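You operate a simulated robot arm through the tools that you are given. There is no shell and no other tool. Be economical: measure what you need, move in short steps, check, and stop when the job is done.

The job below is to be done with a simulated robot arm. You get a single attempt, and the scene is never put back.

TASK
Take the flag from the window side of the island table and leave it on the small white table. Take the grey filter and leave it on the upper shelf over the locker. Take the white flag from the window side of the island table and leave it on the small white table. Take the yellow flag from the far end of the side bench and put it on the top of the cool box. Press the meter button two times. Switch the black switch on. Take the green wedge and put it on the middle shelf of the white shelf unit. Put the glass bottle on the left half of the long bench away on the top of the short bench. Switch the left brake lever off. Switch the right brake lever off. Take the used-filter pot and leave it on the white tray. Fetch the green flag from the left half of the long bench and set it on the ledge of the locker. Open the room door. Do these in any order. Set down upright: grey filter, green wedge, glass bottle. The left brake lever goes to its stop. The right brake lever goes to its stop.

The check looks at the end state, three seconds after you hand in, the way a careful person would. Anything else that was tipped, shoved, dropped, spilled or broken makes it a failure.

THE ROBOT
A 7-joint arm with a three-finger gripper on a trunk, on a base that drives. Base frame: it is fixed to the floor where the robot stands at the start and does not move with it; the origin is under the middle of the robot, x ahead of it, y to its left, z up. Readings come in mm, degrees, newtons and seconds.
With the tool pointing down near the work surface it reaches from about 100 to 840 mm from the robot's upright axis, wherever it stands. Its first joint turns from -166.0 to 166.0 degrees. Places, roughly: black switch [3400, -800, 1000]; flag (6x3x3 cm) [500, 200, 900]; glass bottle [-1750, -500, 1000]; green flag (6x3x3 cm) [-2000, -1300, 900]; green wedge (11x6x12 cm) [-1700, -500, 500]; grey filter (5x5x11 cm) [900, -400, 1000]; ledge of the locker (48x15 cm) [520, 580, 960]; left brake lever [-900, -2700, 400]; meter button [500, -2300, 800]; middle shelf of the white shelf unit [200, 2200, 800]; right brake lever [-900, -2100, 400]; room door [3700, 1900, 1000]; small white table [3200, -1500, 800]; top of the cool box [1600, -3700, 1100]; top of the short bench [1800, 2100, 900]; upper shelf over the locker (45x18 cm) [780, 580, 1280]; used-filter pot [-1750, -1000, 1000]; white flag (6x3x3 cm) [700, 200, 900]; white tray (22x17x3 cm) [-2000, -1100, 900]; yellow flag (6x3x3 cm) [2300, -3800, 900]. Payload 2.69 kg.
Tool frame: the origin (TCP) lies between the finger pads and is the grasp point; the fingertips stand 29 mm ahead of it; z points along the fingers, y is the line along which they close. Largest opening 120 mm; the body of the gripper starts 78 mm behind the TCP.
Orientation is that of the tool frame in the base frame, as [roll, pitch, yaw] about the fixed x, y, z axes, in that order (R = Rz(yaw) Ry(pitch) Rx(roll)). With the fingers straight down and closing along the base's y, the tool's x points along the base's -x, its y along +y and its z along -z.

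THE INTERFACE
- The arm moves only by the tool nudge_tool. Its arguments are lists of equal length, an entry for each row: "offset": the shift along the tool's x, y, z in units of 40 mm (1.0 is 40 mm), a list of three; "delta_rot": the turn, a rotation vector about the tool's x, y, z in units of 6 degrees (1.0 is 6 degrees), a list of three; "grip": the gripper command, from -1 (shut) to 1 (fully open), values between in proportion. In form: {"offset": [[x, y, z], ...], "delta_rot": [[wx, wy, wz], ...], "grip": [grip, ...]}. A call has 1 to 10 rows; each row shifts and turns the commanded pose from where the row before left it, along the tool's axes as they then stand. A call with a number of a shift or a turn outside -1 to 1 is refused whole. Rows are played at 5 a second. More than 50 mm and 8.6 degrees between two rows, or a gripper value outside its range, and nothing of the call is played. Where a pose cannot be reached the arm comes as near as it can. A force on the tool above 40 N (or 10 N above the force at the start of the call, whichever is more), or a blocked arm, ends the call early, and 0.2 s more pass. The fingers move at their own pace and stop on an object; they squeeze with about 37 N. The grip force told is the motor's: it shows also when the fingers shut on nothing. Time passes only in rows, and 0.2 s behind the last, so rows that do not move let the fingers close. It gives the time, the measured TCP pose, the force on the tool (base axes), the opening and the grip force at its end, in the units of the frame above (readings bear some noise), with the torque about the TCP (base axes, N m) and any sound that the robot's microphone picked up, and new pictures: "views" is both (left out), scene, wrist or none.
- Cameras (640 x 400 px; columns grow to the right, rows downward): "scene" is now at [255.5, 212.8, 1508.9]; the picture's right is [0.27, -0.96, 0.00], its down [-0.16, -0.04, -0.99] and it looks along [0.95, 0.27, -0.17] (base axes); focal length 214 px, centre (320, 200). "wrist" rides on the gripper at [63, 0, -104] in the tool frame; the picture's right is [0.00, 1.00, 0.00], its down [-0.83, 0.00, -0.56] and it looks along [-0.56, 0.00, 0.83] (tool axes); focal length 275 px, centre (320, 200). There is no depth. A picture from a camera that has moved, and an enlarged one, comes with that camera's place and axes in the base frame and with its lens.
- raise_lower(by): slides the trunk up (or, below 0, down) by that many mm; the arm and the scene camera ride with it, the base frame stays. It gives what a move gives, with no picture.
- drive_base(legs): drives the robot by 1 to 6 legs, each [ahead, left, turn to the left] in mm, mm and degrees, along the robot's own axes; the way and the turn of a leg run together, so that a leg with both is an arc; at most 1500 mm and 180 degrees a leg. The arm and the cameras ride along, it lands a little off, and it stops where it bumps. It gives what a move gives, and a new picture of the scene camera.
- head_to(pan, tilt): turns the head with the scene camera to pan (to the left, within 143 degrees either way) and tilt (down, from -29 to 69), counted from straight ahead of the robot. It gives what a move gives, and a new picture of the scene camera.
- close_up(camera, box): a new picture of the part [left, top, right, bottom] of that camera's present view, enlarged. The clock stands still meanwhile.
- finish_job(): hands the job in; it is judged then, once.

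Go step by step. Nothing tells you exact positions but the pictures and the camera data: compare them with the known pose of the tool, close in by small moves and look again before you grip or let go. The budget is 535 turns and 360 pictures, counting those below and the enlarged ones. Unless the task says otherwise, let go and move clear before handing in, and close with one line.

The tools are called after "Request:" as a command line: name --argument value ..., lists and objects as JSON in quotes. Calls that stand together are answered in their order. nudge_tool: Moves the arm, as the interface text tells. Its arguments: {"type":"object","properties":{"offset":{"type":"array","items":{"type":"array","items":{"type":"number"}}},"delta_rot":{"type":"array","items":{"type":"array","items":{"type":"number"}}},"grip":{"type":"array","items":{"type":"number"}},"views":{"type":"string","enum":["both","scene","wrist","none"]}},"required":["offset","delta_rot","grip"]} The other tools are called the same way: raise_lower (by) slides the trunk up or down; drive_base (legs) drives the base; head_to (pan, tilt) turns the head that bears the scene camera; close_up (camera, box) takes an enlarged picture of a part of a camera's view; finish_job () hands the job in.

At the start:

```text
clock: 0.0
position: [311.6, 296.9, 1498.7]
tcp_rot: [180.0, 0.1, 179.9]
contact_force: [0.1, -0.1, 0.8]
ft_torque: [0.02, -0.01, 0.0]
gripper_width: 119.9
grip_force: 0.0
trunk travel left (down, up): [-457.0, 129.0]
robot x, y, heading: [2.2, 1.6, 0.2]
head pan, tilt: [15.6, 9.5]
```

scene: 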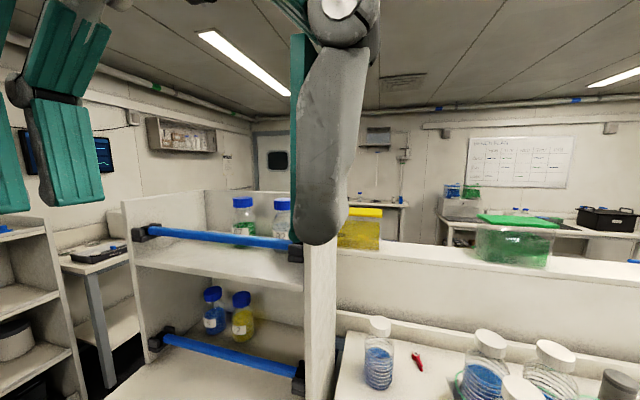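
wrist: 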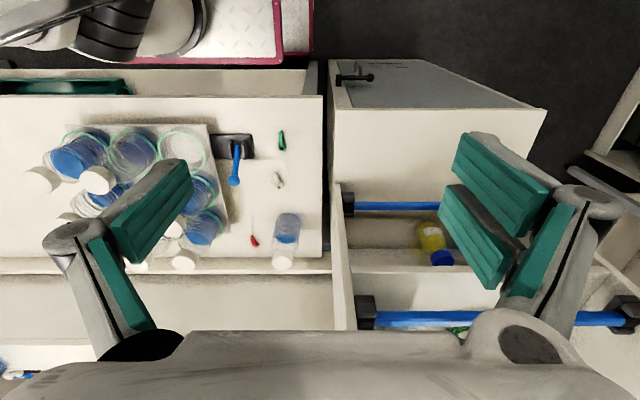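

I see the island table ahead with small flags, a lever and jars, and the locker with blue-railed shelves to its left. I'll look closer at both before moving.

Request:
close_up --camera "wrist" --box '[200, 100, 360, 280]'

Request:
head_to --pan 0 --tilt 45

Request:
head_to --pan 50 --tilt 35

```text
2.22 times, centred on (280, 190) of wrist
camera zoom: at [248.8, 298.1, 1603.7], right [0.0, 1.0, 0.0], down [0.83, 0.0, 0.56], along [0.56, 0.0, -0.83], focal length 612 px, centre (409, 222)
```

zoom: 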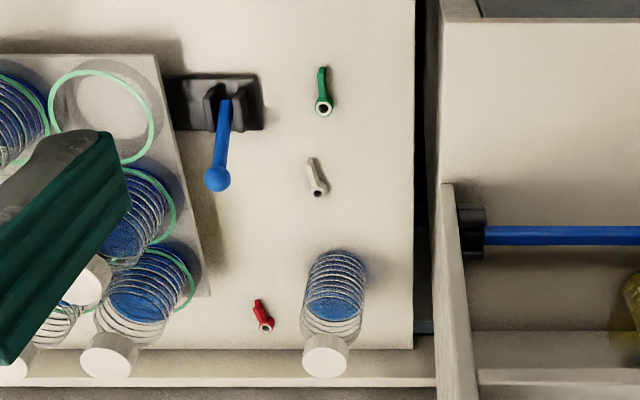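

```text
clock: 1.0
position: [310.5, 298.5, 1499.5]
tcp_rot: [180.0, 0.0, -180.0]
contact_force: [0.3, 0.9, 0.7]
ft_torque: [-0.01, 0.0, -0.04]
gripper_width: 119.8
grip_force: 0.1
trunk travel left (down, up): [-457.0, 129.0]
robot x, y, heading: [4.2, 1.3, -0.0]
head pan, tilt: [0.0, 45.0]
camera scene: at [247.4, 187.9, 1453.3], right [0.0, -1.0, 0.0], down [-0.71, 0.0, -0.71], along [0.71, 0.0, -0.71], focal length 214 px, centre (320, 200)
```

scene: 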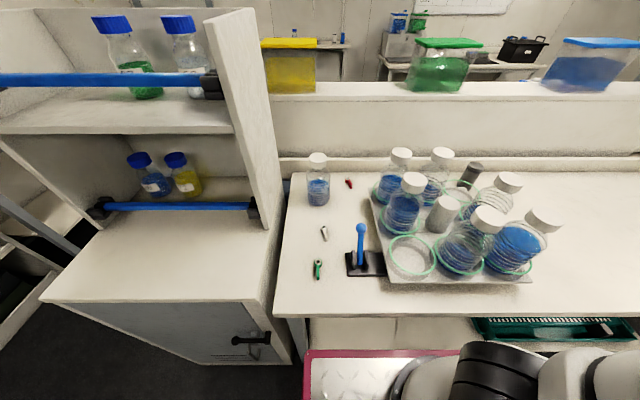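

```text
clock: 2.2
position: [309.8, 297.1, 1499.2]
tcp_rot: [180.0, 0.0, 180.0]
contact_force: [0.1, -0.3, 0.1]
ft_torque: [0.01, -0.01, -0.01]
gripper_width: 120.1
grip_force: 0.0
trunk travel left (down, up): [-457.0, 129.0]
robot x, y, heading: [0.9, -0.7, 0.1]
head pan, tilt: [50.0, 35.0]
camera scene: at [222.7, 255.3, 1468.0], right [0.77, -0.64, 0.0], down [-0.37, -0.44, -0.82], along [0.53, 0.63, -0.57], focal length 214 px, centre (320, 200)
```

scene: 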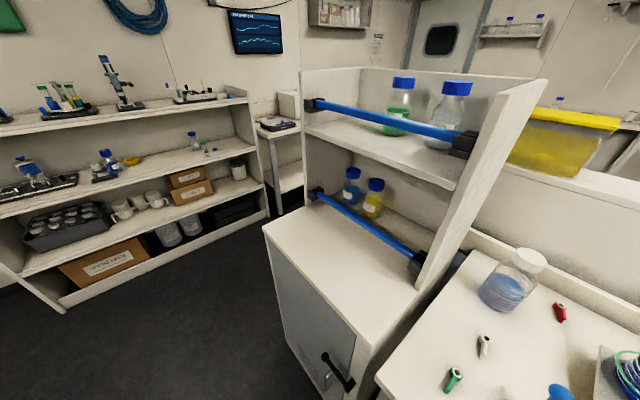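

The green and white keys on the left of the island are the flag and white flag; the dark grey cylinder behind the rack is the grey filter. I'll look round the room before planning routes.

Request:
head_to --pan -45 --tilt 25

Request:
head_to --pan -100 --tilt 20

Request:
head_to --pan -143 --tilt 20

Request:
head_to --pan 110 --tilt 20

```text
clock: 3.9
position: [311.5, 298.3, 1499.9]
tcp_rot: [180.0, 0.1, 180.0]
contact_force: [0.0, 0.2, -0.1]
ft_torque: [0.0, -0.01, 0.01]
gripper_width: 120.1
grip_force: 0.1
trunk travel left (down, up): [-457.0, 129.0]
robot x, y, heading: [1.2, 2.3, -0.0]
head pan, tilt: [-45.0, 25.0]
camera scene: at [231.2, 122.7, 1483.8], right [-0.71, -0.71, 0.0], down [-0.3, 0.3, -0.91], along [0.64, -0.64, -0.42], focal length 214 px, centre (320, 200)
```

scene: 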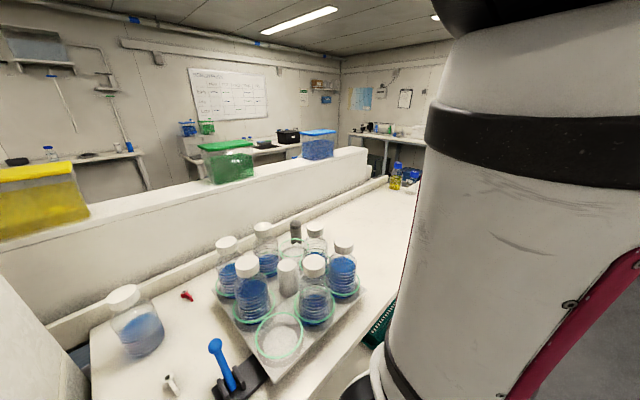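

```text
clock: 5.1
position: [310.6, 297.0, 1499.3]
tcp_rot: [-179.9, 0.0, 179.9]
contact_force: [-0.1, -0.5, -0.1]
ft_torque: [0.01, 0.02, 0.02]
gripper_width: 119.7
grip_force: 0.2
trunk travel left (down, up): [-457.0, 129.0]
robot x, y, heading: [-1.5, -3.3, 0.0]
head pan, tilt: [-100.0, 20.0]
camera scene: at [149.9, 96.1, 1491.9], right [-0.98, 0.17, 0.0], down [0.06, 0.34, -0.94], along [-0.16, -0.93, -0.34], focal length 214 px, centre (320, 200)
```

scene: 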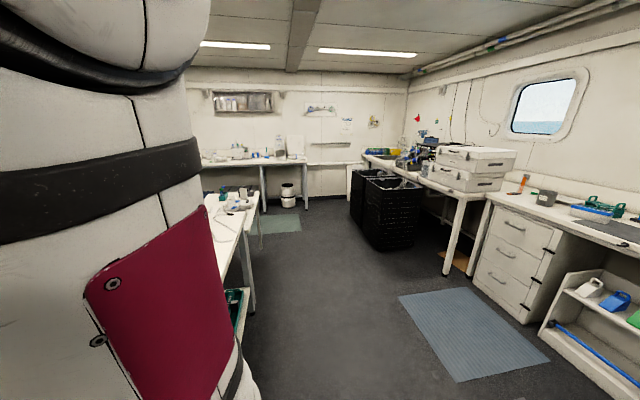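

```text
clock: 6.2
position: [310.6, 296.6, 1499.4]
tcp_rot: [180.0, -0.1, -180.0]
contact_force: [0.3, 0.5, 1.9]
ft_torque: [-0.02, 0.0, 0.01]
gripper_width: 120.1
grip_force: 0.1
trunk travel left (down, up): [-457.0, 129.0]
robot x, y, heading: [-0.5, 0.4, 0.2]
head pan, tilt: [-143.0, 20.0]
camera scene: at [91.7, 131.7, 1491.9], right [-0.6, 0.8, 0.0], down [0.27, 0.21, -0.94], along [-0.75, -0.57, -0.34], focal length 214 px, centre (320, 200)
```

scene: 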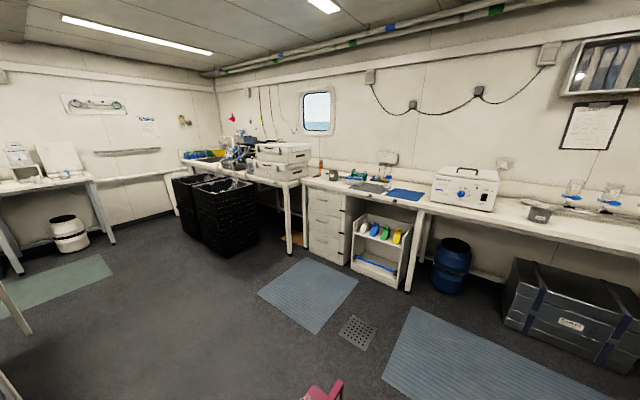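

```text
clock: 9.8
position: [310.7, 297.0, 1501.4]
tcp_rot: [180.0, 0.0, -179.9]
contact_force: [0.0, 1.0, 0.0]
ft_torque: [0.01, -0.02, 0.05]
gripper_width: 120.1
grip_force: 0.0
trunk travel left (down, up): [-457.0, 129.0]
robot x, y, heading: [-0.5, -0.5, 0.1]
head pan, tilt: [110.0, 20.0]
camera scene: at [134.2, 275.4, 1491.9], right [0.94, 0.34, 0.0], down [0.12, -0.32, -0.94], along [-0.32, 0.88, -0.34], focal length 214 px, centre (320, 200)
```

scene: 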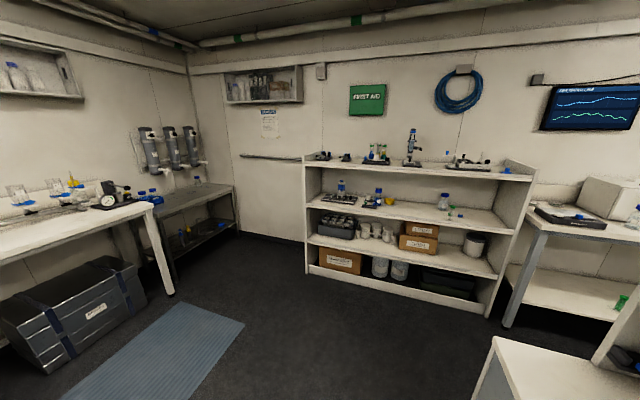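

The room is mapped roughly. I'll check clearance between the base and the island table before driving.

Request:
head_to --pan 0 --tilt 69

Request:
head_to --pan -30 --tilt 45

```text
clock: 11.7
position: [310.6, 296.7, 1499.9]
tcp_rot: [-180.0, 0.0, 180.0]
contact_force: [0.5, -0.3, -0.1]
ft_torque: [-0.04, 0.0, -0.02]
gripper_width: 120.1
grip_force: 0.1
trunk travel left (down, up): [-457.0, 129.0]
robot x, y, heading: [-1.1, 3.4, 0.2]
head pan, tilt: [0.0, 68.8]
camera scene: at [221.9, 187.9, 1424.4], right [0.0, -1.0, 0.0], down [-0.93, 0.0, -0.36], along [0.36, 0.0, -0.93], focal length 214 px, centre (320, 200)
```

scene: 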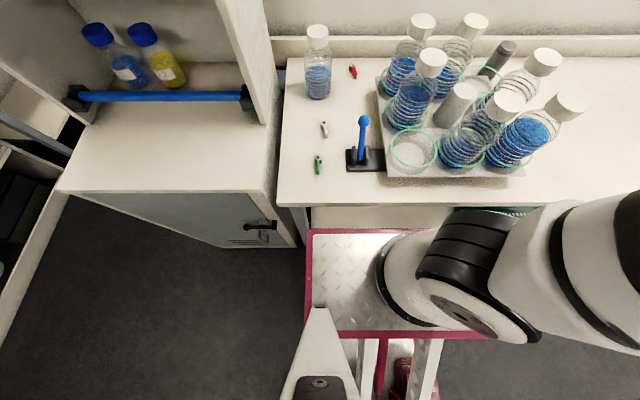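

```text
clock: 12.6
position: [309.6, 297.6, 1499.9]
tcp_rot: [-180.0, 0.0, -180.0]
contact_force: [0.0, 0.1, -1.0]
ft_torque: [0.02, 0.02, 0.01]
gripper_width: 120.1
grip_force: 0.0
trunk travel left (down, up): [-457.0, 129.0]
robot x, y, heading: [1.7, 1.7, -0.0]
head pan, tilt: [-30.0, 45.0]
camera scene: at [236.4, 147.3, 1453.1], right [-0.5, -0.87, 0.0], down [-0.61, 0.35, -0.71], along [0.61, -0.35, -0.71], focal length 214 px, centre (320, 200)
```

scene: 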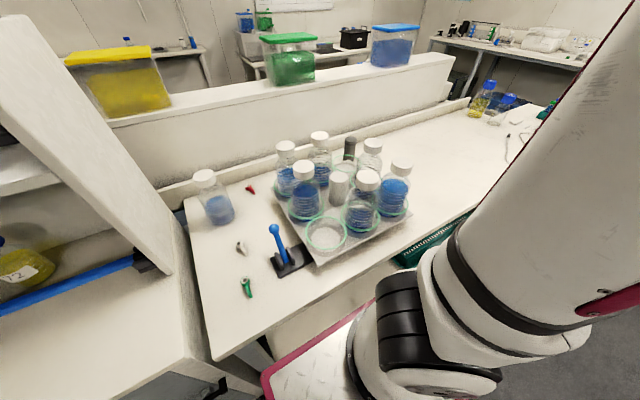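

Looking closer at the grey filter's surroundings.

Request:
close_up --camera "scene" --box '[240, 110, 440, 270]'

Request:
drive_base --legs '[[0, -450, 0]]'

```text
2.50 times, centred on (340, 190) of scene
camera zoom: at [236.4, 147.3, 1453.1], right [-0.5, -0.87, 0.0], down [-0.61, 0.35, -0.71], along [0.61, -0.35, -0.71], focal length 536 px, centre (270, 225)
```

zoom: 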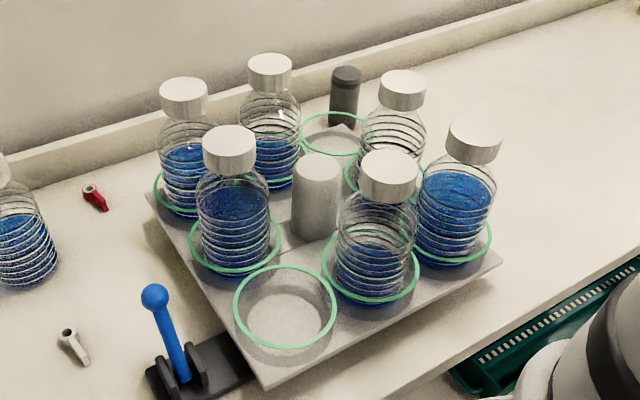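

```text
clock: 15.3
position: [312.8, -153.6, 1499.5]
tcp_rot: [-180.0, 0.0, 179.5]
contact_force: [0.0, 0.4, -1.3]
ft_torque: [0.0, 0.01, 0.0]
gripper_width: 120.1
grip_force: 0.0
trunk travel left (down, up): [-457.0, 129.0]
robot x, y, heading: [-0.9, -449.2, -0.1]
head pan, tilt: [-30.0, 45.0]
camera scene: at [235.9, -302.6, 1453.2], right [-0.51, -0.86, 0.0], down [-0.61, 0.36, -0.71], along [0.61, -0.36, -0.71], focal length 214 px, centre (320, 200)
```

scene: 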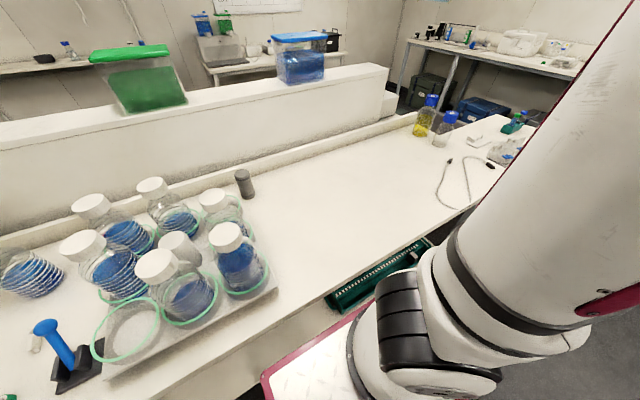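

The filter stands alone at roughly (895,-364), behind the rack near the table lip. I'll extend the arm above it at height, then tilt the tool forward to gain reach.

Request:
nudge_tool --offset '[[-1, -0.5, 0], [-1, -0.5, 0], [-1, -0.5, 0], [-1, -0.5, 0], [-1, -0.5, 0], [-1, -0.5, 0], [-1, -0.5, 0], [-1, -0.5, 0], [-1, -0.5, 0], [-1, -0.5, 0]]' --delta_rot '[[0, 0, 0], [0, 0, 0], [0, 0, 0], [0, 0, 0], [0, 0, 0], [0, 0, 0], [0, 0, 0], [0, 0, 0], [0, 0, 0], [0, 0, 0]]' --grip '[1, 1, 1, 1, 1, 1, 1, 1, 1, 1]' --views "both"

```text
clock: 17.5
position: [654.6, -332.1, 1476.6]
tcp_rot: [179.9, 0.3, 179.7]
contact_force: [0.1, -0.6, -0.8]
ft_torque: [-0.03, -0.01, -0.02]
gripper_width: 120.1
grip_force: 0.0
out of reach, approached as far as the arm can: row 6, 7, 8, 9, 10
trunk travel left (down, up): [-457.0, 129.0]
robot x, y, heading: [-1.8, -451.5, -0.3]
head pan, tilt: [-30.0, 45.0]
camera scene: at [235.9, -302.7, 1453.2], right [-0.51, -0.86, 0.0], down [-0.61, 0.36, -0.71], along [0.61, -0.36, -0.71], focal length 214 px, centre (320, 200)
camera wrist: at [592.9, -330.8, 1580.5], right [0.0, 1.0, 0.0], down [0.83, 0.0, 0.56], along [0.56, 0.0, -0.83], focal length 275 px, centre (320, 200)
```

scene: 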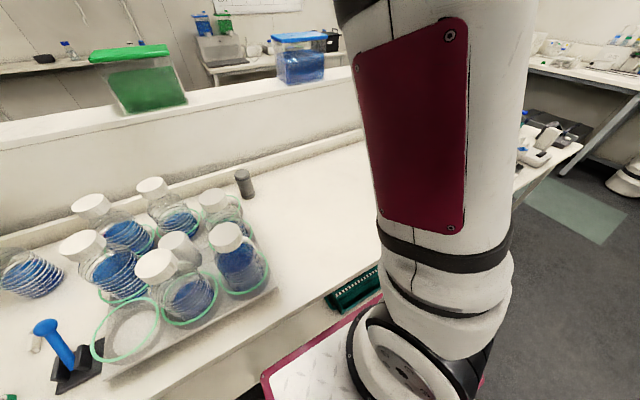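
wrist: 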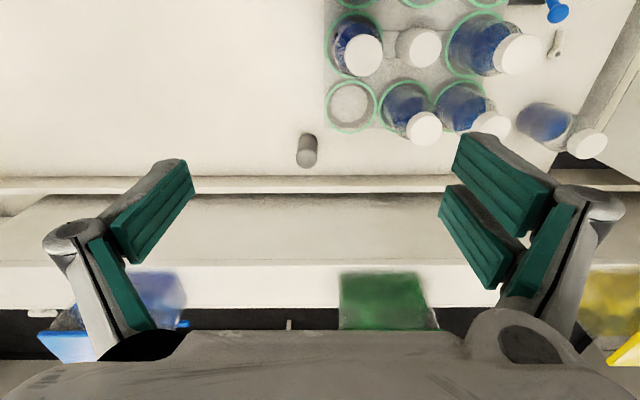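

The filter is near (888,-361). The arm reaches less when high, so I'll descend in place and tilt the tool forward by 30°.

Request:
nudge_tool --offset '[[0, 0, 1], [0, 0, 1], [0, 0, 1], [0, 0, 1], [0, 0, 1], [0, 0, 0.5], [0, 0, 0], [0, 0, 0], [0, 0, 0], [0, 0, 0]]' --delta_rot '[[0, 0, 0], [0, 0, 0], [0, 0, 0], [0, 0, 0], [0, 0, 0], [0, -1, 0], [0, -1, 0], [0, -1, 0], [0, -1, 0], [0, -1, 0]]' --grip '[0.3, 0.3, 0.3, 0.3, 0.3, 0.3, 0.3, 0.3, 0.3, 0.3]' --views "both"

```text
clock: 19.7
position: [655.5, -332.5, 1258.7]
tcp_rot: [179.9, 30.1, 179.5]
contact_force: [0.1, 1.0, -0.4]
ft_torque: [0.03, 0.0, -0.02]
gripper_width: 78.1
grip_force: 0.0
trunk travel left (down, up): [-457.0, 129.0]
robot x, y, heading: [-4.4, -449.0, -0.4]
head pan, tilt: [-30.0, 45.0]
camera scene: at [236.1, -302.6, 1453.2], right [-0.51, -0.86, 0.0], down [-0.61, 0.36, -0.71], along [0.61, -0.36, -0.71], focal length 214 px, centre (320, 200)
camera wrist: at [549.5, -331.2, 1316.5], right [0.0, 1.0, 0.0], down [0.44, 0.0, 0.9], along [0.9, 0.0, -0.44], focal length 275 px, centre (320, 200)
```

scene: 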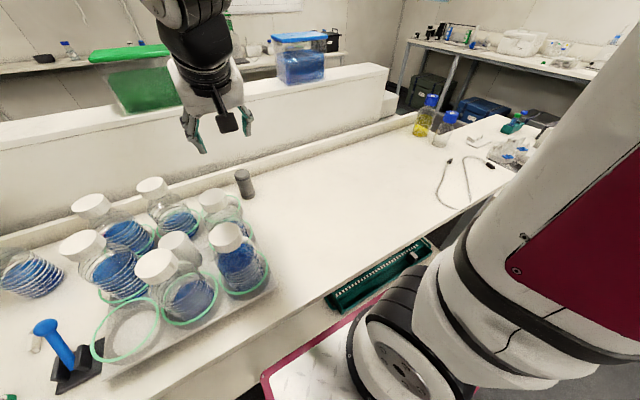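
wrist: 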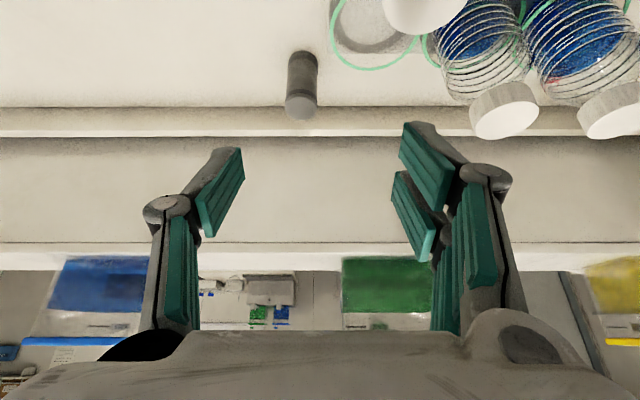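

Filter centre is about (886,-364), top near 985, and there's an empty ring beside it so the approach is clear. I'm moving to a stand-off along the tool axis.

Request:
nudge_tool --offset '[[-0.15, -0.11, 0.95], [-0.15, -0.11, 0.95], [-0.15, -0.11, 0.95], [-0.15, -0.11, 0.95], [-0.15, -0.11, 0.95], [-0.15, -0.11, 0.95], [-0.15, -0.11, 0.95]]' --delta_rot '[[0, 0, 0], [0, 0, 0], [0, 0, 0], [0, 0, 0], [0, 0, 0], [0, 0, 0], [0, 0, 0]]' --grip '[0.6, 0.6, 0.6, 0.6, 0.6, 0.6, 0.6]' --views "both"

```text
clock: 21.3
position: [823.2, -364.7, 1046.6]
tcp_rot: [-179.9, 30.1, 179.6]
contact_force: [0.2, 0.5, 1.2]
ft_torque: [-0.03, -0.03, 0.01]
gripper_width: 96.0
grip_force: 0.0
trunk travel left (down, up): [-457.0, 129.0]
robot x, y, heading: [-0.1, -447.7, -0.2]
head pan, tilt: [-30.0, 45.0]
camera scene: at [235.5, -302.6, 1453.3], right [-0.51, -0.86, 0.0], down [-0.61, 0.36, -0.71], along [0.61, -0.36, -0.71], focal length 214 px, centre (320, 200)
camera wrist: at [717.7, -362.5, 1104.8], right [0.0, 1.0, 0.0], down [0.44, 0.0, 0.9], along [0.9, 0.0, -0.44], focal length 275 px, centre (320, 200)
```

scene: 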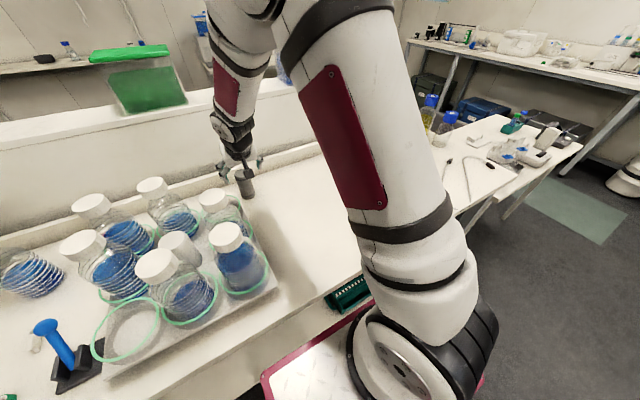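
wrist: 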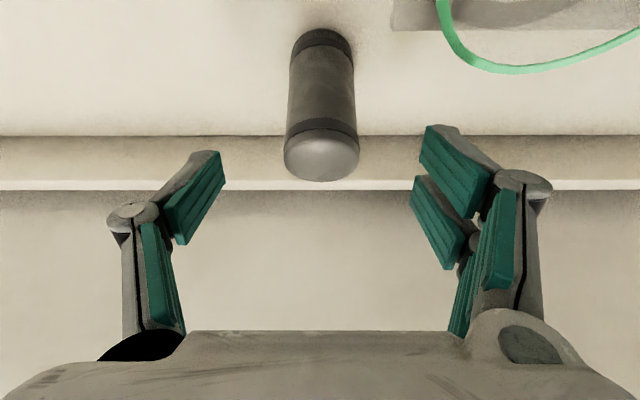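

Well aligned with the filter top. I'm advancing the last ~120 mm and closing.

Request:
nudge_tool --offset '[[-0.07, 0.03, 1], [-0.07, 0.03, 1], [-0.07, 0, 1], [0, 0, 0], [0, 0, 0], [0, 0, 0]]' --delta_rot '[[0, 0, 0], [0, 0, 0], [0, 0, 0], [0, 0, 0], [0, 0, 0], [0, 0, 0]]' --grip '[0.6, 0.6, 0.6, -1, -1, -1]' --views "wrist"

```text
clock: 22.7
position: [889.6, -362.3, 949.8]
tcp_rot: [179.9, 30.1, 179.5]
contact_force: [1.5, 1.9, 4.4]
ft_torque: [0.17, 0.07, -0.04]
gripper_width: 46.2
grip_force: 36.4
trunk travel left (down, up): [-457.0, 129.0]
robot x, y, heading: [-1.7, -447.5, -0.4]
head pan, tilt: [-30.0, 45.0]
camera wrist: at [785.4, -359.7, 1008.0], right [0.0, 1.0, 0.0], down [0.44, 0.0, 0.9], along [0.9, 0.0, -0.44], focal length 275 px, centre (320, 200)
```

wrist: 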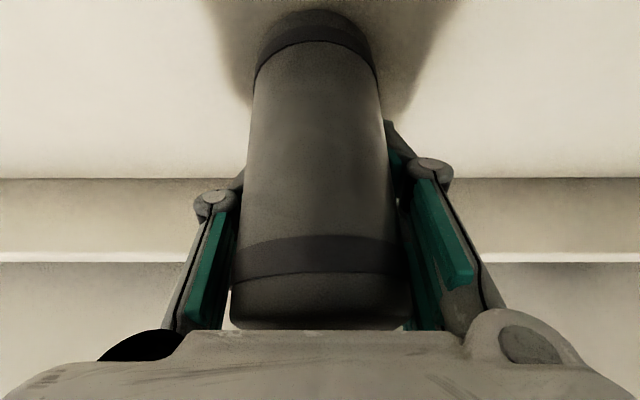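

Filter is held (46 mm). Lifting straight up, clear of everything, then retracting.

Request:
nudge_tool --offset '[[-0.5, 0, -0.86], [-0.5, 0, -0.86], [-0.5, 0, -0.86], [-0.5, 0, -0.86], [-0.5, 0, -0.86], [-0.5, 0, -0.86], [-0.5, 0, -0.86], [0.2, 0, -1], [0.2, 0, -1], [0.2, 0, -1]]' --delta_rot '[[0, 0, 0], [0, 0, 0], [0, 0, 0], [0, 0, 0], [0, 0, 0], [0, 0, 0], [0, 0, 0], [0, 0, 0], [0, 0, 0], [0, 0, 0]]' --grip '[-1, -1, -1, -1, -1, -1, -1, -1, -1, -1]' --views "wrist"

Request:
raise_lower --by 125

```text
clock: 24.9
position: [809.7, -362.3, 1319.3]
tcp_rot: [-179.9, 30.0, 179.7]
contact_force: [0.2, 0.6, -1.5]
ft_torque: [-0.03, -0.01, -0.05]
gripper_width: 46.1
grip_force: 37.2
trunk travel left (down, up): [-457.0, 129.0]
robot x, y, heading: [-2.0, -448.8, -0.7]
head pan, tilt: [-30.0, 45.0]
camera wrist: at [705.4, -359.9, 1376.8], right [0.0, 1.0, 0.0], down [0.44, 0.0, 0.9], along [0.9, 0.0, -0.44], focal length 275 px, centre (320, 200)
```

wrist: 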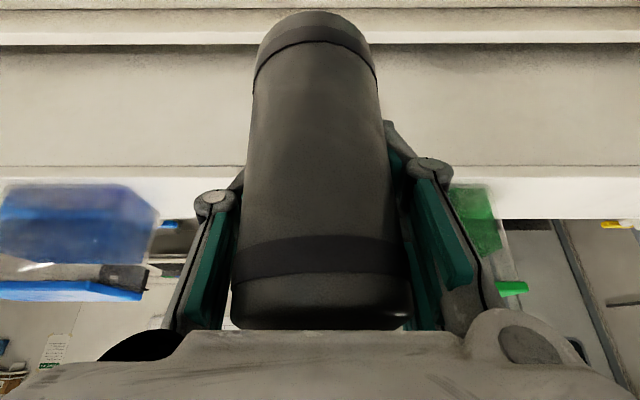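

```text
clock: 26.5
position: [810.5, -361.6, 1443.0]
tcp_rot: [-179.9, 29.8, 179.5]
contact_force: [0.1, 0.8, -1.3]
ft_torque: [-0.01, -0.06, 0.01]
gripper_width: 46.1
grip_force: 36.8
trunk travel left (down, up): [-582.0, 4.0]
robot x, y, heading: [-3.3, -450.0, -0.4]
head pan, tilt: [-30.0, 45.0]
```

Retracting the arm toward the robot before driving left toward the locker.

Request:
nudge_tool --offset '[[0.866, 0, -0.5], [0.866, 0, -0.5], [0.866, 0, -0.5], [0.866, 0, -0.5], [0.866, 0, -0.5], [0.866, 0, -0.5], [0.866, 0, -0.5], [0.866, 0, -0.5], [0.866, 0, -0.5], [0.866, 0, -0.5]]' --delta_rot '[[0, 0, 0], [0, 0, 0], [0, 0, 0], [0, 0, 0], [0, 0, 0], [0, 0, 0], [0, 0, 0], [0, 0, 0], [0, 0, 0], [0, 0, 0]]' --grip '[-1, -1, -1, -1, -1, -1, -1, -1, -1, -1]' --views "none"

Request:
drive_base --legs '[[0, 800, 0]]'

Request:
head_to --pan 10 --tilt 25

```text
clock: 28.7
position: [414.1, -358.9, 1442.5]
tcp_rot: [180.0, 30.0, 179.6]
contact_force: [0.1, 1.1, -0.5]
ft_torque: [0.03, -0.02, -0.01]
gripper_width: 46.2
grip_force: 37.2
trunk travel left (down, up): [-582.0, 4.0]
robot x, y, heading: [-4.5, -452.1, -0.5]
head pan, tilt: [-30.0, 45.0]
```

```text
clock: 33.0
position: [417.7, 442.5, 1443.1]
tcp_rot: [-180.0, 30.0, 179.6]
contact_force: [0.2, 0.9, -1.0]
ft_torque: [-0.01, -0.02, -0.01]
gripper_width: 45.9
grip_force: 36.7
trunk travel left (down, up): [-582.0, 4.0]
robot x, y, heading: [3.3, 352.2, -0.1]
head pan, tilt: [-30.0, 45.0]
camera scene: at [106.0, 500.6, 1578.0], right [-0.51, -0.86, 0.0], down [-0.61, 0.36, -0.71], along [0.61, -0.36, -0.71], focal length 214 px, centre (320, 200)
```

scene: 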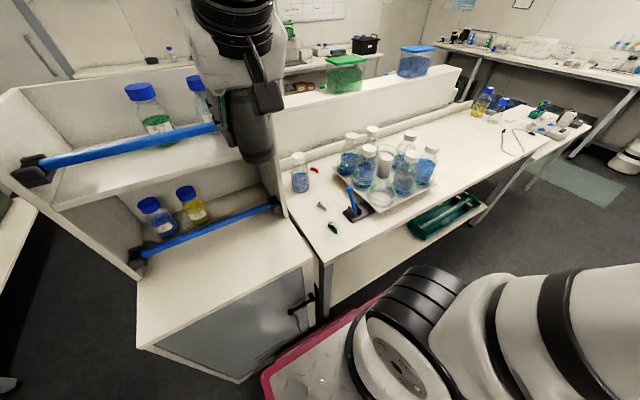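

```text
clock: 34.0
position: [418.1, 443.9, 1441.8]
tcp_rot: [-179.9, 30.0, 179.6]
contact_force: [0.5, 0.3, -1.7]
ft_torque: [0.02, -0.06, -0.03]
gripper_width: 46.0
grip_force: 36.7
trunk travel left (down, up): [-582.0, 4.0]
robot x, y, heading: [1.7, 356.5, -0.3]
head pan, tilt: [10.0, 25.0]
camera scene: at [126.6, 557.1, 1608.6], right [0.17, -0.99, 0.0], down [-0.42, -0.07, -0.91], along [0.89, 0.15, -0.42], focal length 214 px, centre (320, 200)
```

scene: 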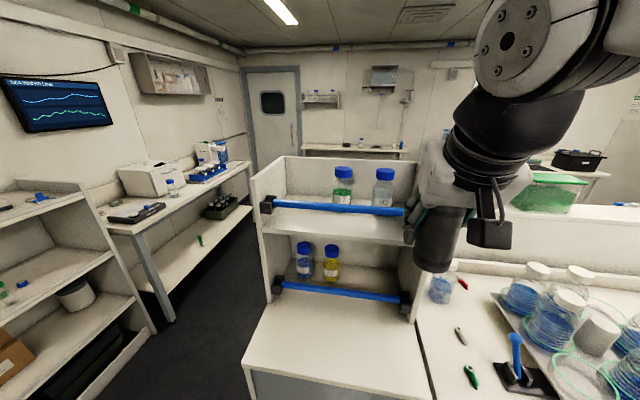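

The upper shelf has bottles at about y=590 and y=453; the left part is free. I'll place the filter at about (785,700), driving 257 mm left to line up.

Request:
drive_base --legs '[[0, 257, 0]]'

Request:
nudge_tool --offset '[[-0.866, 0, 0.5], [-0.866, 0, 0.5], [-0.866, 0, 0.5], [-0.866, 0, 0.5], [-0.866, 0, 0.5]]' --delta_rot '[[0, 0, 0], [0, 0, 0], [0, 0, 0], [0, 0, 0], [0, 0, 0]]' --grip '[-1, -1, -1, -1, -1]' --views "both"

```text
clock: 35.9
position: [420.4, 700.9, 1442.4]
tcp_rot: [180.0, 29.9, 179.5]
contact_force: [-0.7, 0.3, -0.6]
ft_torque: [0.01, -0.02, -0.01]
gripper_width: 46.0
grip_force: 36.7
trunk travel left (down, up): [-582.0, 4.0]
robot x, y, heading: [7.0, 609.7, -0.6]
head pan, tilt: [10.0, 25.0]
camera scene: at [129.1, 814.2, 1608.6], right [0.16, -0.99, 0.0], down [-0.42, -0.07, -0.91], along [0.89, 0.15, -0.42], focal length 214 px, centre (320, 200)
```

scene: 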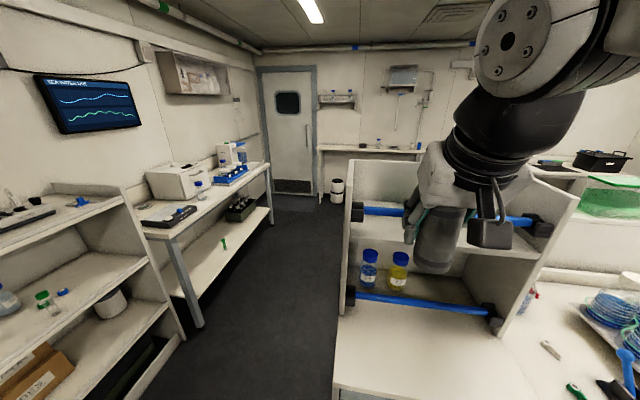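

```text
clock: 37.1
position: [620.1, 697.2, 1441.4]
tcp_rot: [179.9, 30.0, 179.5]
contact_force: [0.0, 0.3, -0.2]
ft_torque: [0.0, -0.07, -0.01]
gripper_width: 46.1
grip_force: 37.0
trunk travel left (down, up): [-582.0, 4.0]
robot x, y, heading: [0.7, 611.2, -0.4]
head pan, tilt: [10.0, 25.0]
camera scene: at [128.9, 814.3, 1608.6], right [0.16, -0.99, 0.0], down [-0.42, -0.07, -0.91], along [0.89, 0.15, -0.42], focal length 214 px, centre (320, 200)
camera wrist: at [513.4, 700.2, 1499.7], right [0.0, 1.0, 0.0], down [0.44, 0.0, 0.9], along [0.9, -0.01, -0.44], focal length 275 px, centre (320, 200)
```

scene: 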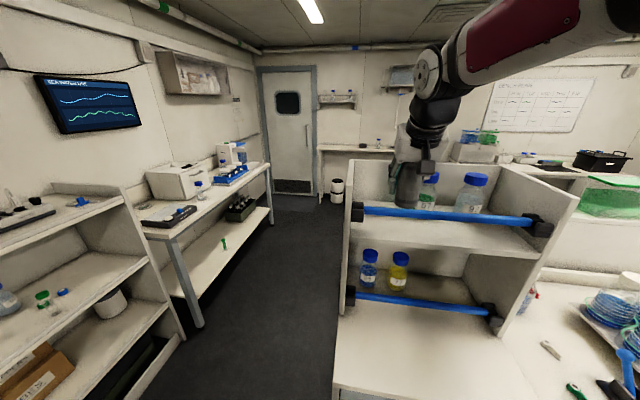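
wrist: 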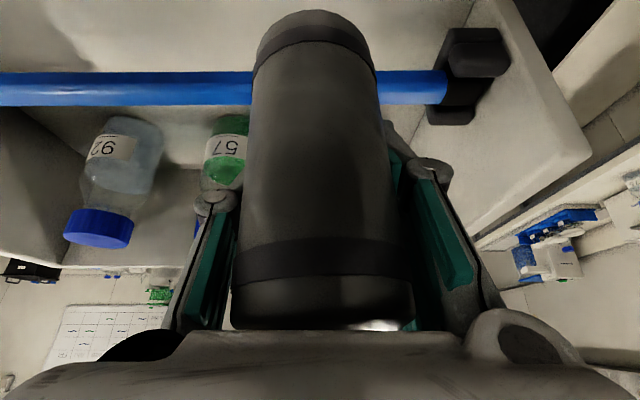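

Rail is at about x=658, z≈1340. I'll go up 60 mm, forward to x=780 and check the view before lowering.

Request:
nudge_tool --offset '[[-0.5, 0, -0.866], [-0.25, 0, -0.43], [-0.866, 0, 0.5], [-0.866, 0, 0.5], [-0.866, 0, 0.5], [-0.866, 0, 0.5], [0, 0, 0]]' --delta_rot '[[0, 0, 0], [0, 0, 0], [0, 0, 0], [0, 0, 0], [0, 0, 0], [0, 0, 0], [0, 0, 0]]' --grip '[-1, -1, -1, -1, -1, -1, -1]' --views "both"

```text
clock: 38.7
position: [780.4, 698.6, 1501.8]
tcp_rot: [-180.0, 30.1, 179.6]
contact_force: [0.3, 0.7, -2.0]
ft_torque: [-0.01, 0.0, -0.03]
gripper_width: 45.8
grip_force: 36.9
trunk travel left (down, up): [-582.0, 4.0]
robot x, y, heading: [1.4, 610.4, -0.5]
head pan, tilt: [10.0, 25.0]
camera scene: at [129.3, 814.3, 1608.6], right [0.16, -0.99, 0.0], down [-0.42, -0.07, -0.91], along [0.89, 0.15, -0.42], focal length 214 px, centre (320, 200)
camera wrist: at [674.7, 700.3, 1560.5], right [0.01, 1.0, 0.0], down [0.44, 0.0, 0.9], along [0.9, -0.01, -0.44], focal length 275 px, centre (320, 200)
```

scene: 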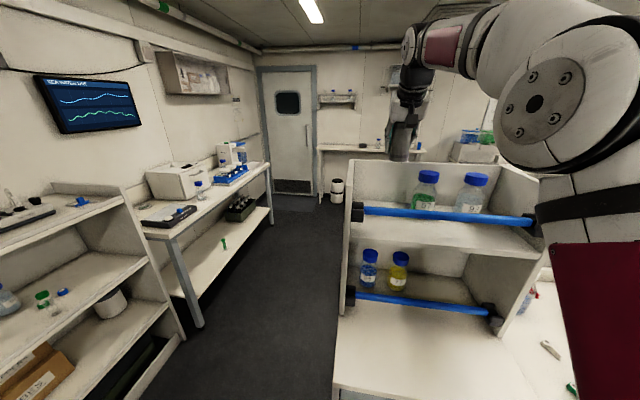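
wrist: 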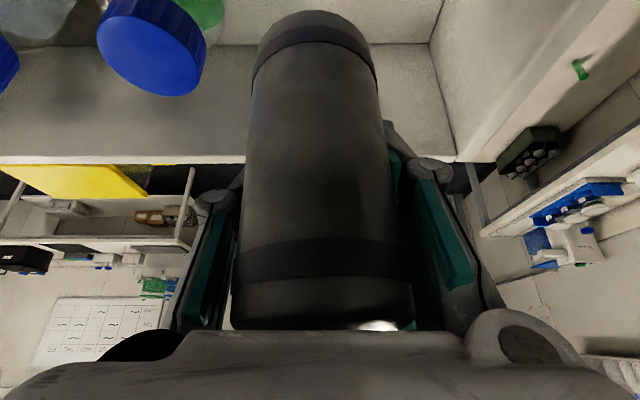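

Well placed above the free shelf area. Lowering until light contact.

Request:
nudge_tool --offset '[[0.5, 0, 0.866], [0.5, 0, 0.866], [0.5, 0, 0.866], [0.07, 0, 0.12], [0.07, 0, 0.12], [0, 0, 0]]' --delta_rot '[[0, 0, 0], [0, 0, 0], [0, 0, 0], [0, 0, 0], [0, 0, 0], [0, 0, 0]]' --grip '[-1, -1, -1, -1, -1, -1]' --views "both"

```text
clock: 40.1
position: [779.3, 698.4, 1370.6]
tcp_rot: [-180.0, 30.0, 179.4]
contact_force: [-1.0, 0.3, -0.7]
ft_torque: [-0.02, -0.06, 0.01]
gripper_width: 46.0
grip_force: 37.0
trunk travel left (down, up): [-582.0, 4.0]
robot x, y, heading: [9.2, 611.2, -0.5]
head pan, tilt: [10.0, 25.0]
camera scene: at [129.2, 814.3, 1608.6], right [0.16, -0.99, 0.0], down [-0.42, -0.07, -0.91], along [0.89, 0.15, -0.42], focal length 214 px, centre (320, 200)
camera wrist: at [673.9, 700.1, 1428.9], right [0.01, 1.0, 0.0], down [0.44, 0.0, 0.9], along [0.9, -0.01, -0.44], focal length 275 px, centre (320, 200)
```

scene: 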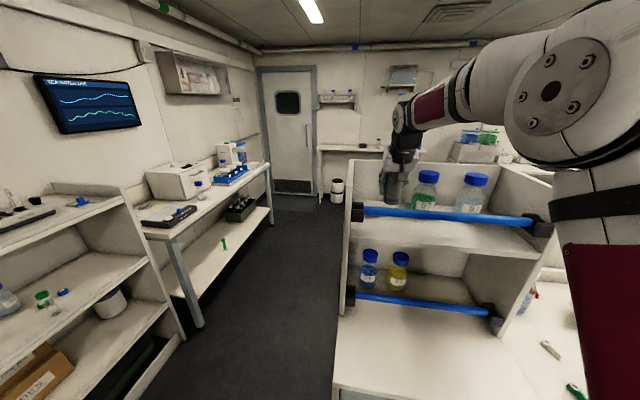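
wrist: 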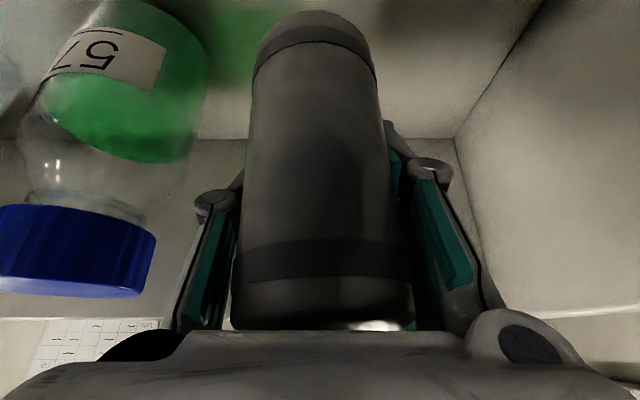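

Continuing down in small steps until contact.

Request:
nudge_tool --offset '[[0.05, 0, 0.087], [0.05, 0, 0.087], [0.05, 0, 0.087], [0, 0, 0]]' --delta_rot '[[0, 0, 0], [0, 0, 0], [0, 0, 0], [0, 0, 0]]' --grip '[-1, -1, -1, -1]' --views "none"

```text
clock: 41.1
position: [779.7, 697.8, 1358.9]
tcp_rot: [-180.0, 30.0, 179.5]
contact_force: [-0.1, -0.6, -1.4]
ft_torque: [0.04, -0.01, 0.01]
gripper_width: 45.9
grip_force: 37.8
trunk travel left (down, up): [-582.0, 4.0]
robot x, y, heading: [2.6, 612.7, -0.6]
head pan, tilt: [10.0, 25.0]
```

Request:
nudge_tool --offset '[[0.03, 0, 0.052], [0.03, 0, 0.052], [0.03, 0, 0.052], [0, 0, 0]]' --delta_rot '[[0, 0, 0], [0, 0, 0], [0, 0, 0], [0, 0, 0]]' --grip '[-1, -1, -1, -1]' --views "none"

```text
clock: 42.1
position: [780.9, 696.0, 1352.5]
tcp_rot: [179.9, 29.9, 179.5]
contact_force: [0.6, -0.3, -1.4]
ft_torque: [-0.02, -0.05, 0.01]
gripper_width: 46.1
grip_force: 37.2
trunk travel left (down, up): [-582.0, 4.0]
robot x, y, heading: [6.8, 611.6, -0.5]
head pan, tilt: [10.0, 25.0]
```

Request:
nudge_tool --offset '[[0.03, 0, 0.052], [0.03, 0, 0.052], [0.03, 0, 0.052], [0.03, 0, 0.052], [0, 0, 0]]' --delta_rot '[[0, 0, 0], [0, 0, 0], [0, 0, 0], [0, 0, 0], [0, 0, 0]]' --grip '[-1, -1, -1, -1, -1]' --views "wrist"

```text
clock: 43.3
position: [781.6, 696.0, 1341.7]
tcp_rot: [-180.0, 29.9, 179.5]
contact_force: [-0.4, -0.5, -0.8]
ft_torque: [-0.01, -0.05, 0.0]
gripper_width: 46.0
grip_force: 36.7
trunk travel left (down, up): [-582.0, 4.0]
robot x, y, heading: [9.4, 609.9, -0.3]
head pan, tilt: [10.0, 25.0]
camera wrist: at [674.7, 698.7, 1400.2], right [0.01, 1.0, 0.0], down [0.44, 0.0, 0.9], along [0.9, -0.01, -0.44], focal length 275 px, centre (320, 200)
```

wrist: 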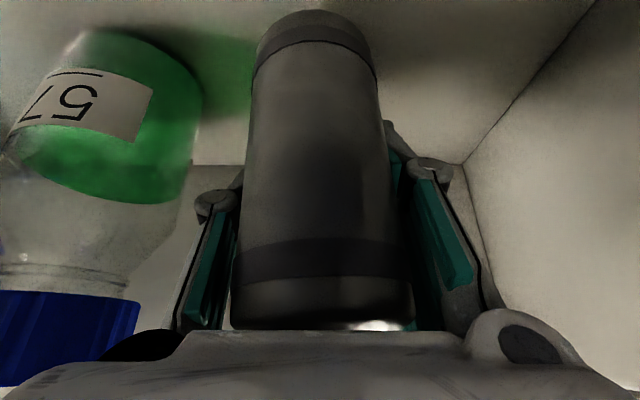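

The wall junction triangulates to a shelf height of about 1260, so there's still a gap of up to 10 mm. Continuing down slowly.

Request:
nudge_tool --offset '[[0.025, 0, 0.043], [0.025, 0, 0.043], [0.025, 0, 0.043], [0.025, 0, 0.043], [0, 0, 0]]' --delta_rot '[[0, 0, 0], [0, 0, 0], [0, 0, 0], [0, 0, 0], [0, 0, 0]]' --grip '[-1, -1, -1, -1, -1]' --views "none"

```text
clock: 44.5
position: [781.4, 696.8, 1334.8]
tcp_rot: [-179.9, 30.0, 179.5]
contact_force: [-0.4, 0.0, -0.7]
ft_torque: [0.03, -0.01, 0.01]
gripper_width: 45.8
grip_force: 37.1
trunk travel left (down, up): [-582.0, 4.0]
robot x, y, heading: [3.9, 611.0, -0.5]
head pan, tilt: [10.0, 25.0]
```

Request:
close_up --camera "scene" --box '[340, 140, 460, 240]'

Request:
nudge_tool --offset '[[0.025, 0, 0.043], [0.025, 0, 0.043], [0, 0, 0]]' --delta_rot '[[0, 0, 0], [0, 0, 0], [0, 0, 0]]' --grip '[-1, -1, -1]' --views "wrist"

```text
4.00 times, centred on (400, 190) of scene
camera zoom: at [129.2, 814.3, 1608.6], right [0.16, -0.99, 0.0], down [-0.42, -0.07, -0.91], along [0.89, 0.15, -0.42], focal length 858 px, centre (0, 240)
```

zoom: 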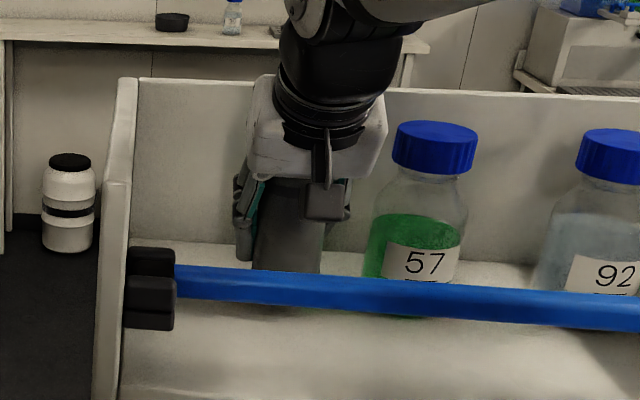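

```text
clock: 45.3
position: [779.5, 695.4, 1330.8]
tcp_rot: [179.9, 30.0, 179.5]
contact_force: [0.8, -0.2, -0.2]
ft_torque: [-0.02, -0.02, 0.01]
gripper_width: 45.9
grip_force: 37.1
trunk travel left (down, up): [-582.0, 4.0]
robot x, y, heading: [4.2, 608.6, -0.5]
head pan, tilt: [10.0, 25.0]
camera wrist: at [674.6, 698.4, 1388.8], right [0.01, 1.0, 0.0], down [0.44, 0.0, 0.9], along [0.9, -0.01, -0.44], focal length 275 px, centre (320, 200)
```

wrist: 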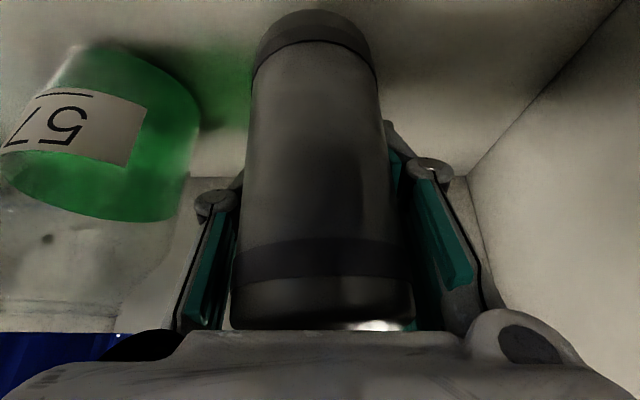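

Bottle 57's base suggests the shelf is near z≈1245, so contact should be imminent. I'll continue in ~2 mm steps.

Request:
nudge_tool --offset '[[0.025, 0, 0.043], [0.025, 0, 0.043], [0.025, 0, 0.043], [0.025, 0, 0.043], [0, 0, 0]]' --delta_rot '[[0, 0, 0], [0, 0, 0], [0, 0, 0], [0, 0, 0], [0, 0, 0]]' --grip '[-1, -1, -1, -1, -1]' --views "none"

```text
clock: 46.5
position: [779.5, 697.0, 1321.7]
tcp_rot: [-180.0, 30.0, 179.4]
contact_force: [-0.3, 0.0, -0.6]
ft_torque: [-0.04, -0.01, 0.03]
gripper_width: 46.2
grip_force: 37.1
trunk travel left (down, up): [-582.0, 4.0]
robot x, y, heading: [7.5, 611.9, -0.4]
head pan, tilt: [10.0, 25.0]
```

Request:
nudge_tool --offset '[[0.025, 0, 0.043], [0.025, 0, 0.043], [0.025, 0, 0.043], [0.025, 0, 0.043], [0, 0, 0]]' --delta_rot '[[0, 0, 0], [0, 0, 0], [0, 0, 0], [0, 0, 0], [0, 0, 0]]' --grip '[-1, -1, -1, -1, -1]' --views "wrist"

```text
clock: 47.7
position: [780.7, 696.5, 1317.4]
tcp_rot: [-180.0, 30.4, 179.4]
contact_force: [4.6, -3.6, 26.1]
ft_torque: [0.27, 0.81, 0.01]
gripper_width: 46.4
grip_force: 36.5
trunk travel left (down, up): [-582.0, 4.0]
robot x, y, heading: [5.0, 611.4, -0.7]
head pan, tilt: [10.0, 25.0]
camera wrist: at [674.5, 697.7, 1375.4], right [0.01, 1.0, 0.0], down [0.44, 0.0, 0.9], along [0.9, -0.01, -0.44], focal length 275 px, centre (320, 200)
```

wrist: 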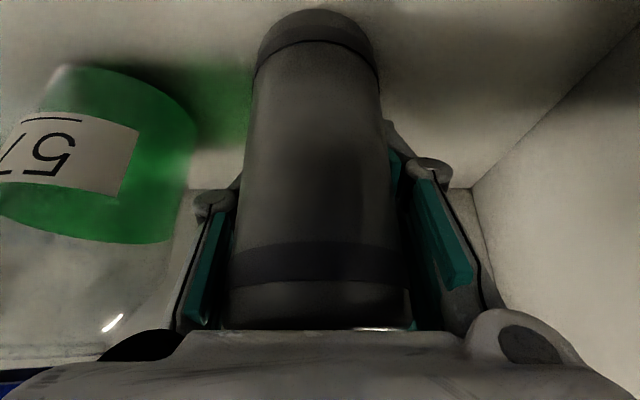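

Contact made. I'll relieve the pressure slightly, open modestly and back out along the tool axis.

Request:
nudge_tool --offset '[[-0.04, 0, -0.07], [0, 0, 0], [0, 0, 0], [0, 0, 0]]' --delta_rot '[[0, 0, 0], [0, 0, 0], [0, 0, 0], [0, 0, 0]]' --grip '[-1, -1, 0.1, 0.1]' --views "none"

Request:
nudge_tool --offset '[[0, 0, -0.5], [0, 0, -1], [0, 0, -1], [0, 0, -1], [0, 0, -1]]' --delta_rot '[[0, 0, 0], [0, 0, 0], [0, 0, 0], [0, 0, 0], [0, 0, 0]]' --grip '[0.1, 0.1, 0.1, 0.1, 0.1]' --views "both"

```text
clock: 48.7
position: [780.9, 696.4, 1317.0]
tcp_rot: [179.9, 29.8, 179.4]
contact_force: [0.9, 0.3, 1.0]
ft_torque: [0.0, -0.01, 0.01]
gripper_width: 65.7
grip_force: 0.0
trunk travel left (down, up): [-582.0, 4.0]
robot x, y, heading: [6.8, 609.4, -0.7]
head pan, tilt: [10.0, 25.0]
```

```text
clock: 49.9
position: [689.9, 698.1, 1472.8]
tcp_rot: [179.9, 29.9, 179.4]
contact_force: [-0.7, -0.3, 0.0]
ft_torque: [-0.01, 0.0, 0.02]
gripper_width: 65.9
grip_force: 0.0
trunk travel left (down, up): [-582.0, 4.0]
robot x, y, heading: [3.8, 611.6, -0.6]
head pan, tilt: [10.0, 25.0]
camera scene: at [129.4, 814.3, 1608.6], right [0.16, -0.99, 0.0], down [-0.42, -0.07, -0.91], along [0.89, 0.15, -0.42], focal length 214 px, centre (320, 200)
camera wrist: at [583.4, 699.4, 1531.7], right [0.01, 1.0, 0.0], down [0.44, 0.0, 0.9], along [0.9, -0.01, -0.44], focal length 275 px, centre (320, 200)
```

scene: 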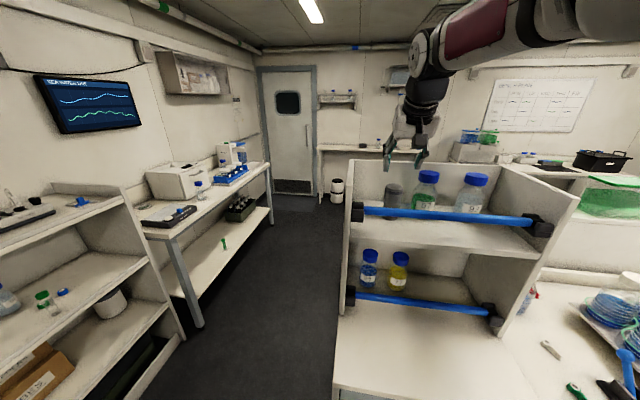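
wrist: 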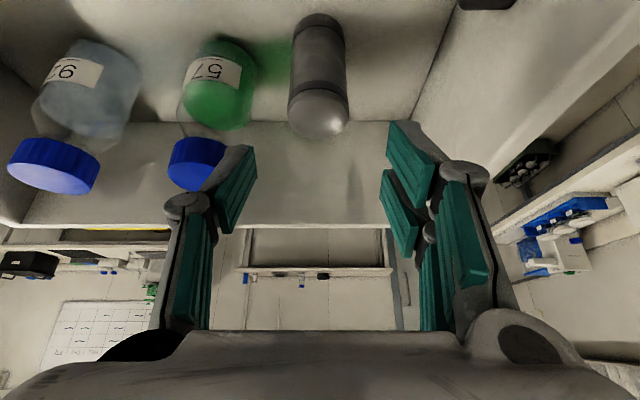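

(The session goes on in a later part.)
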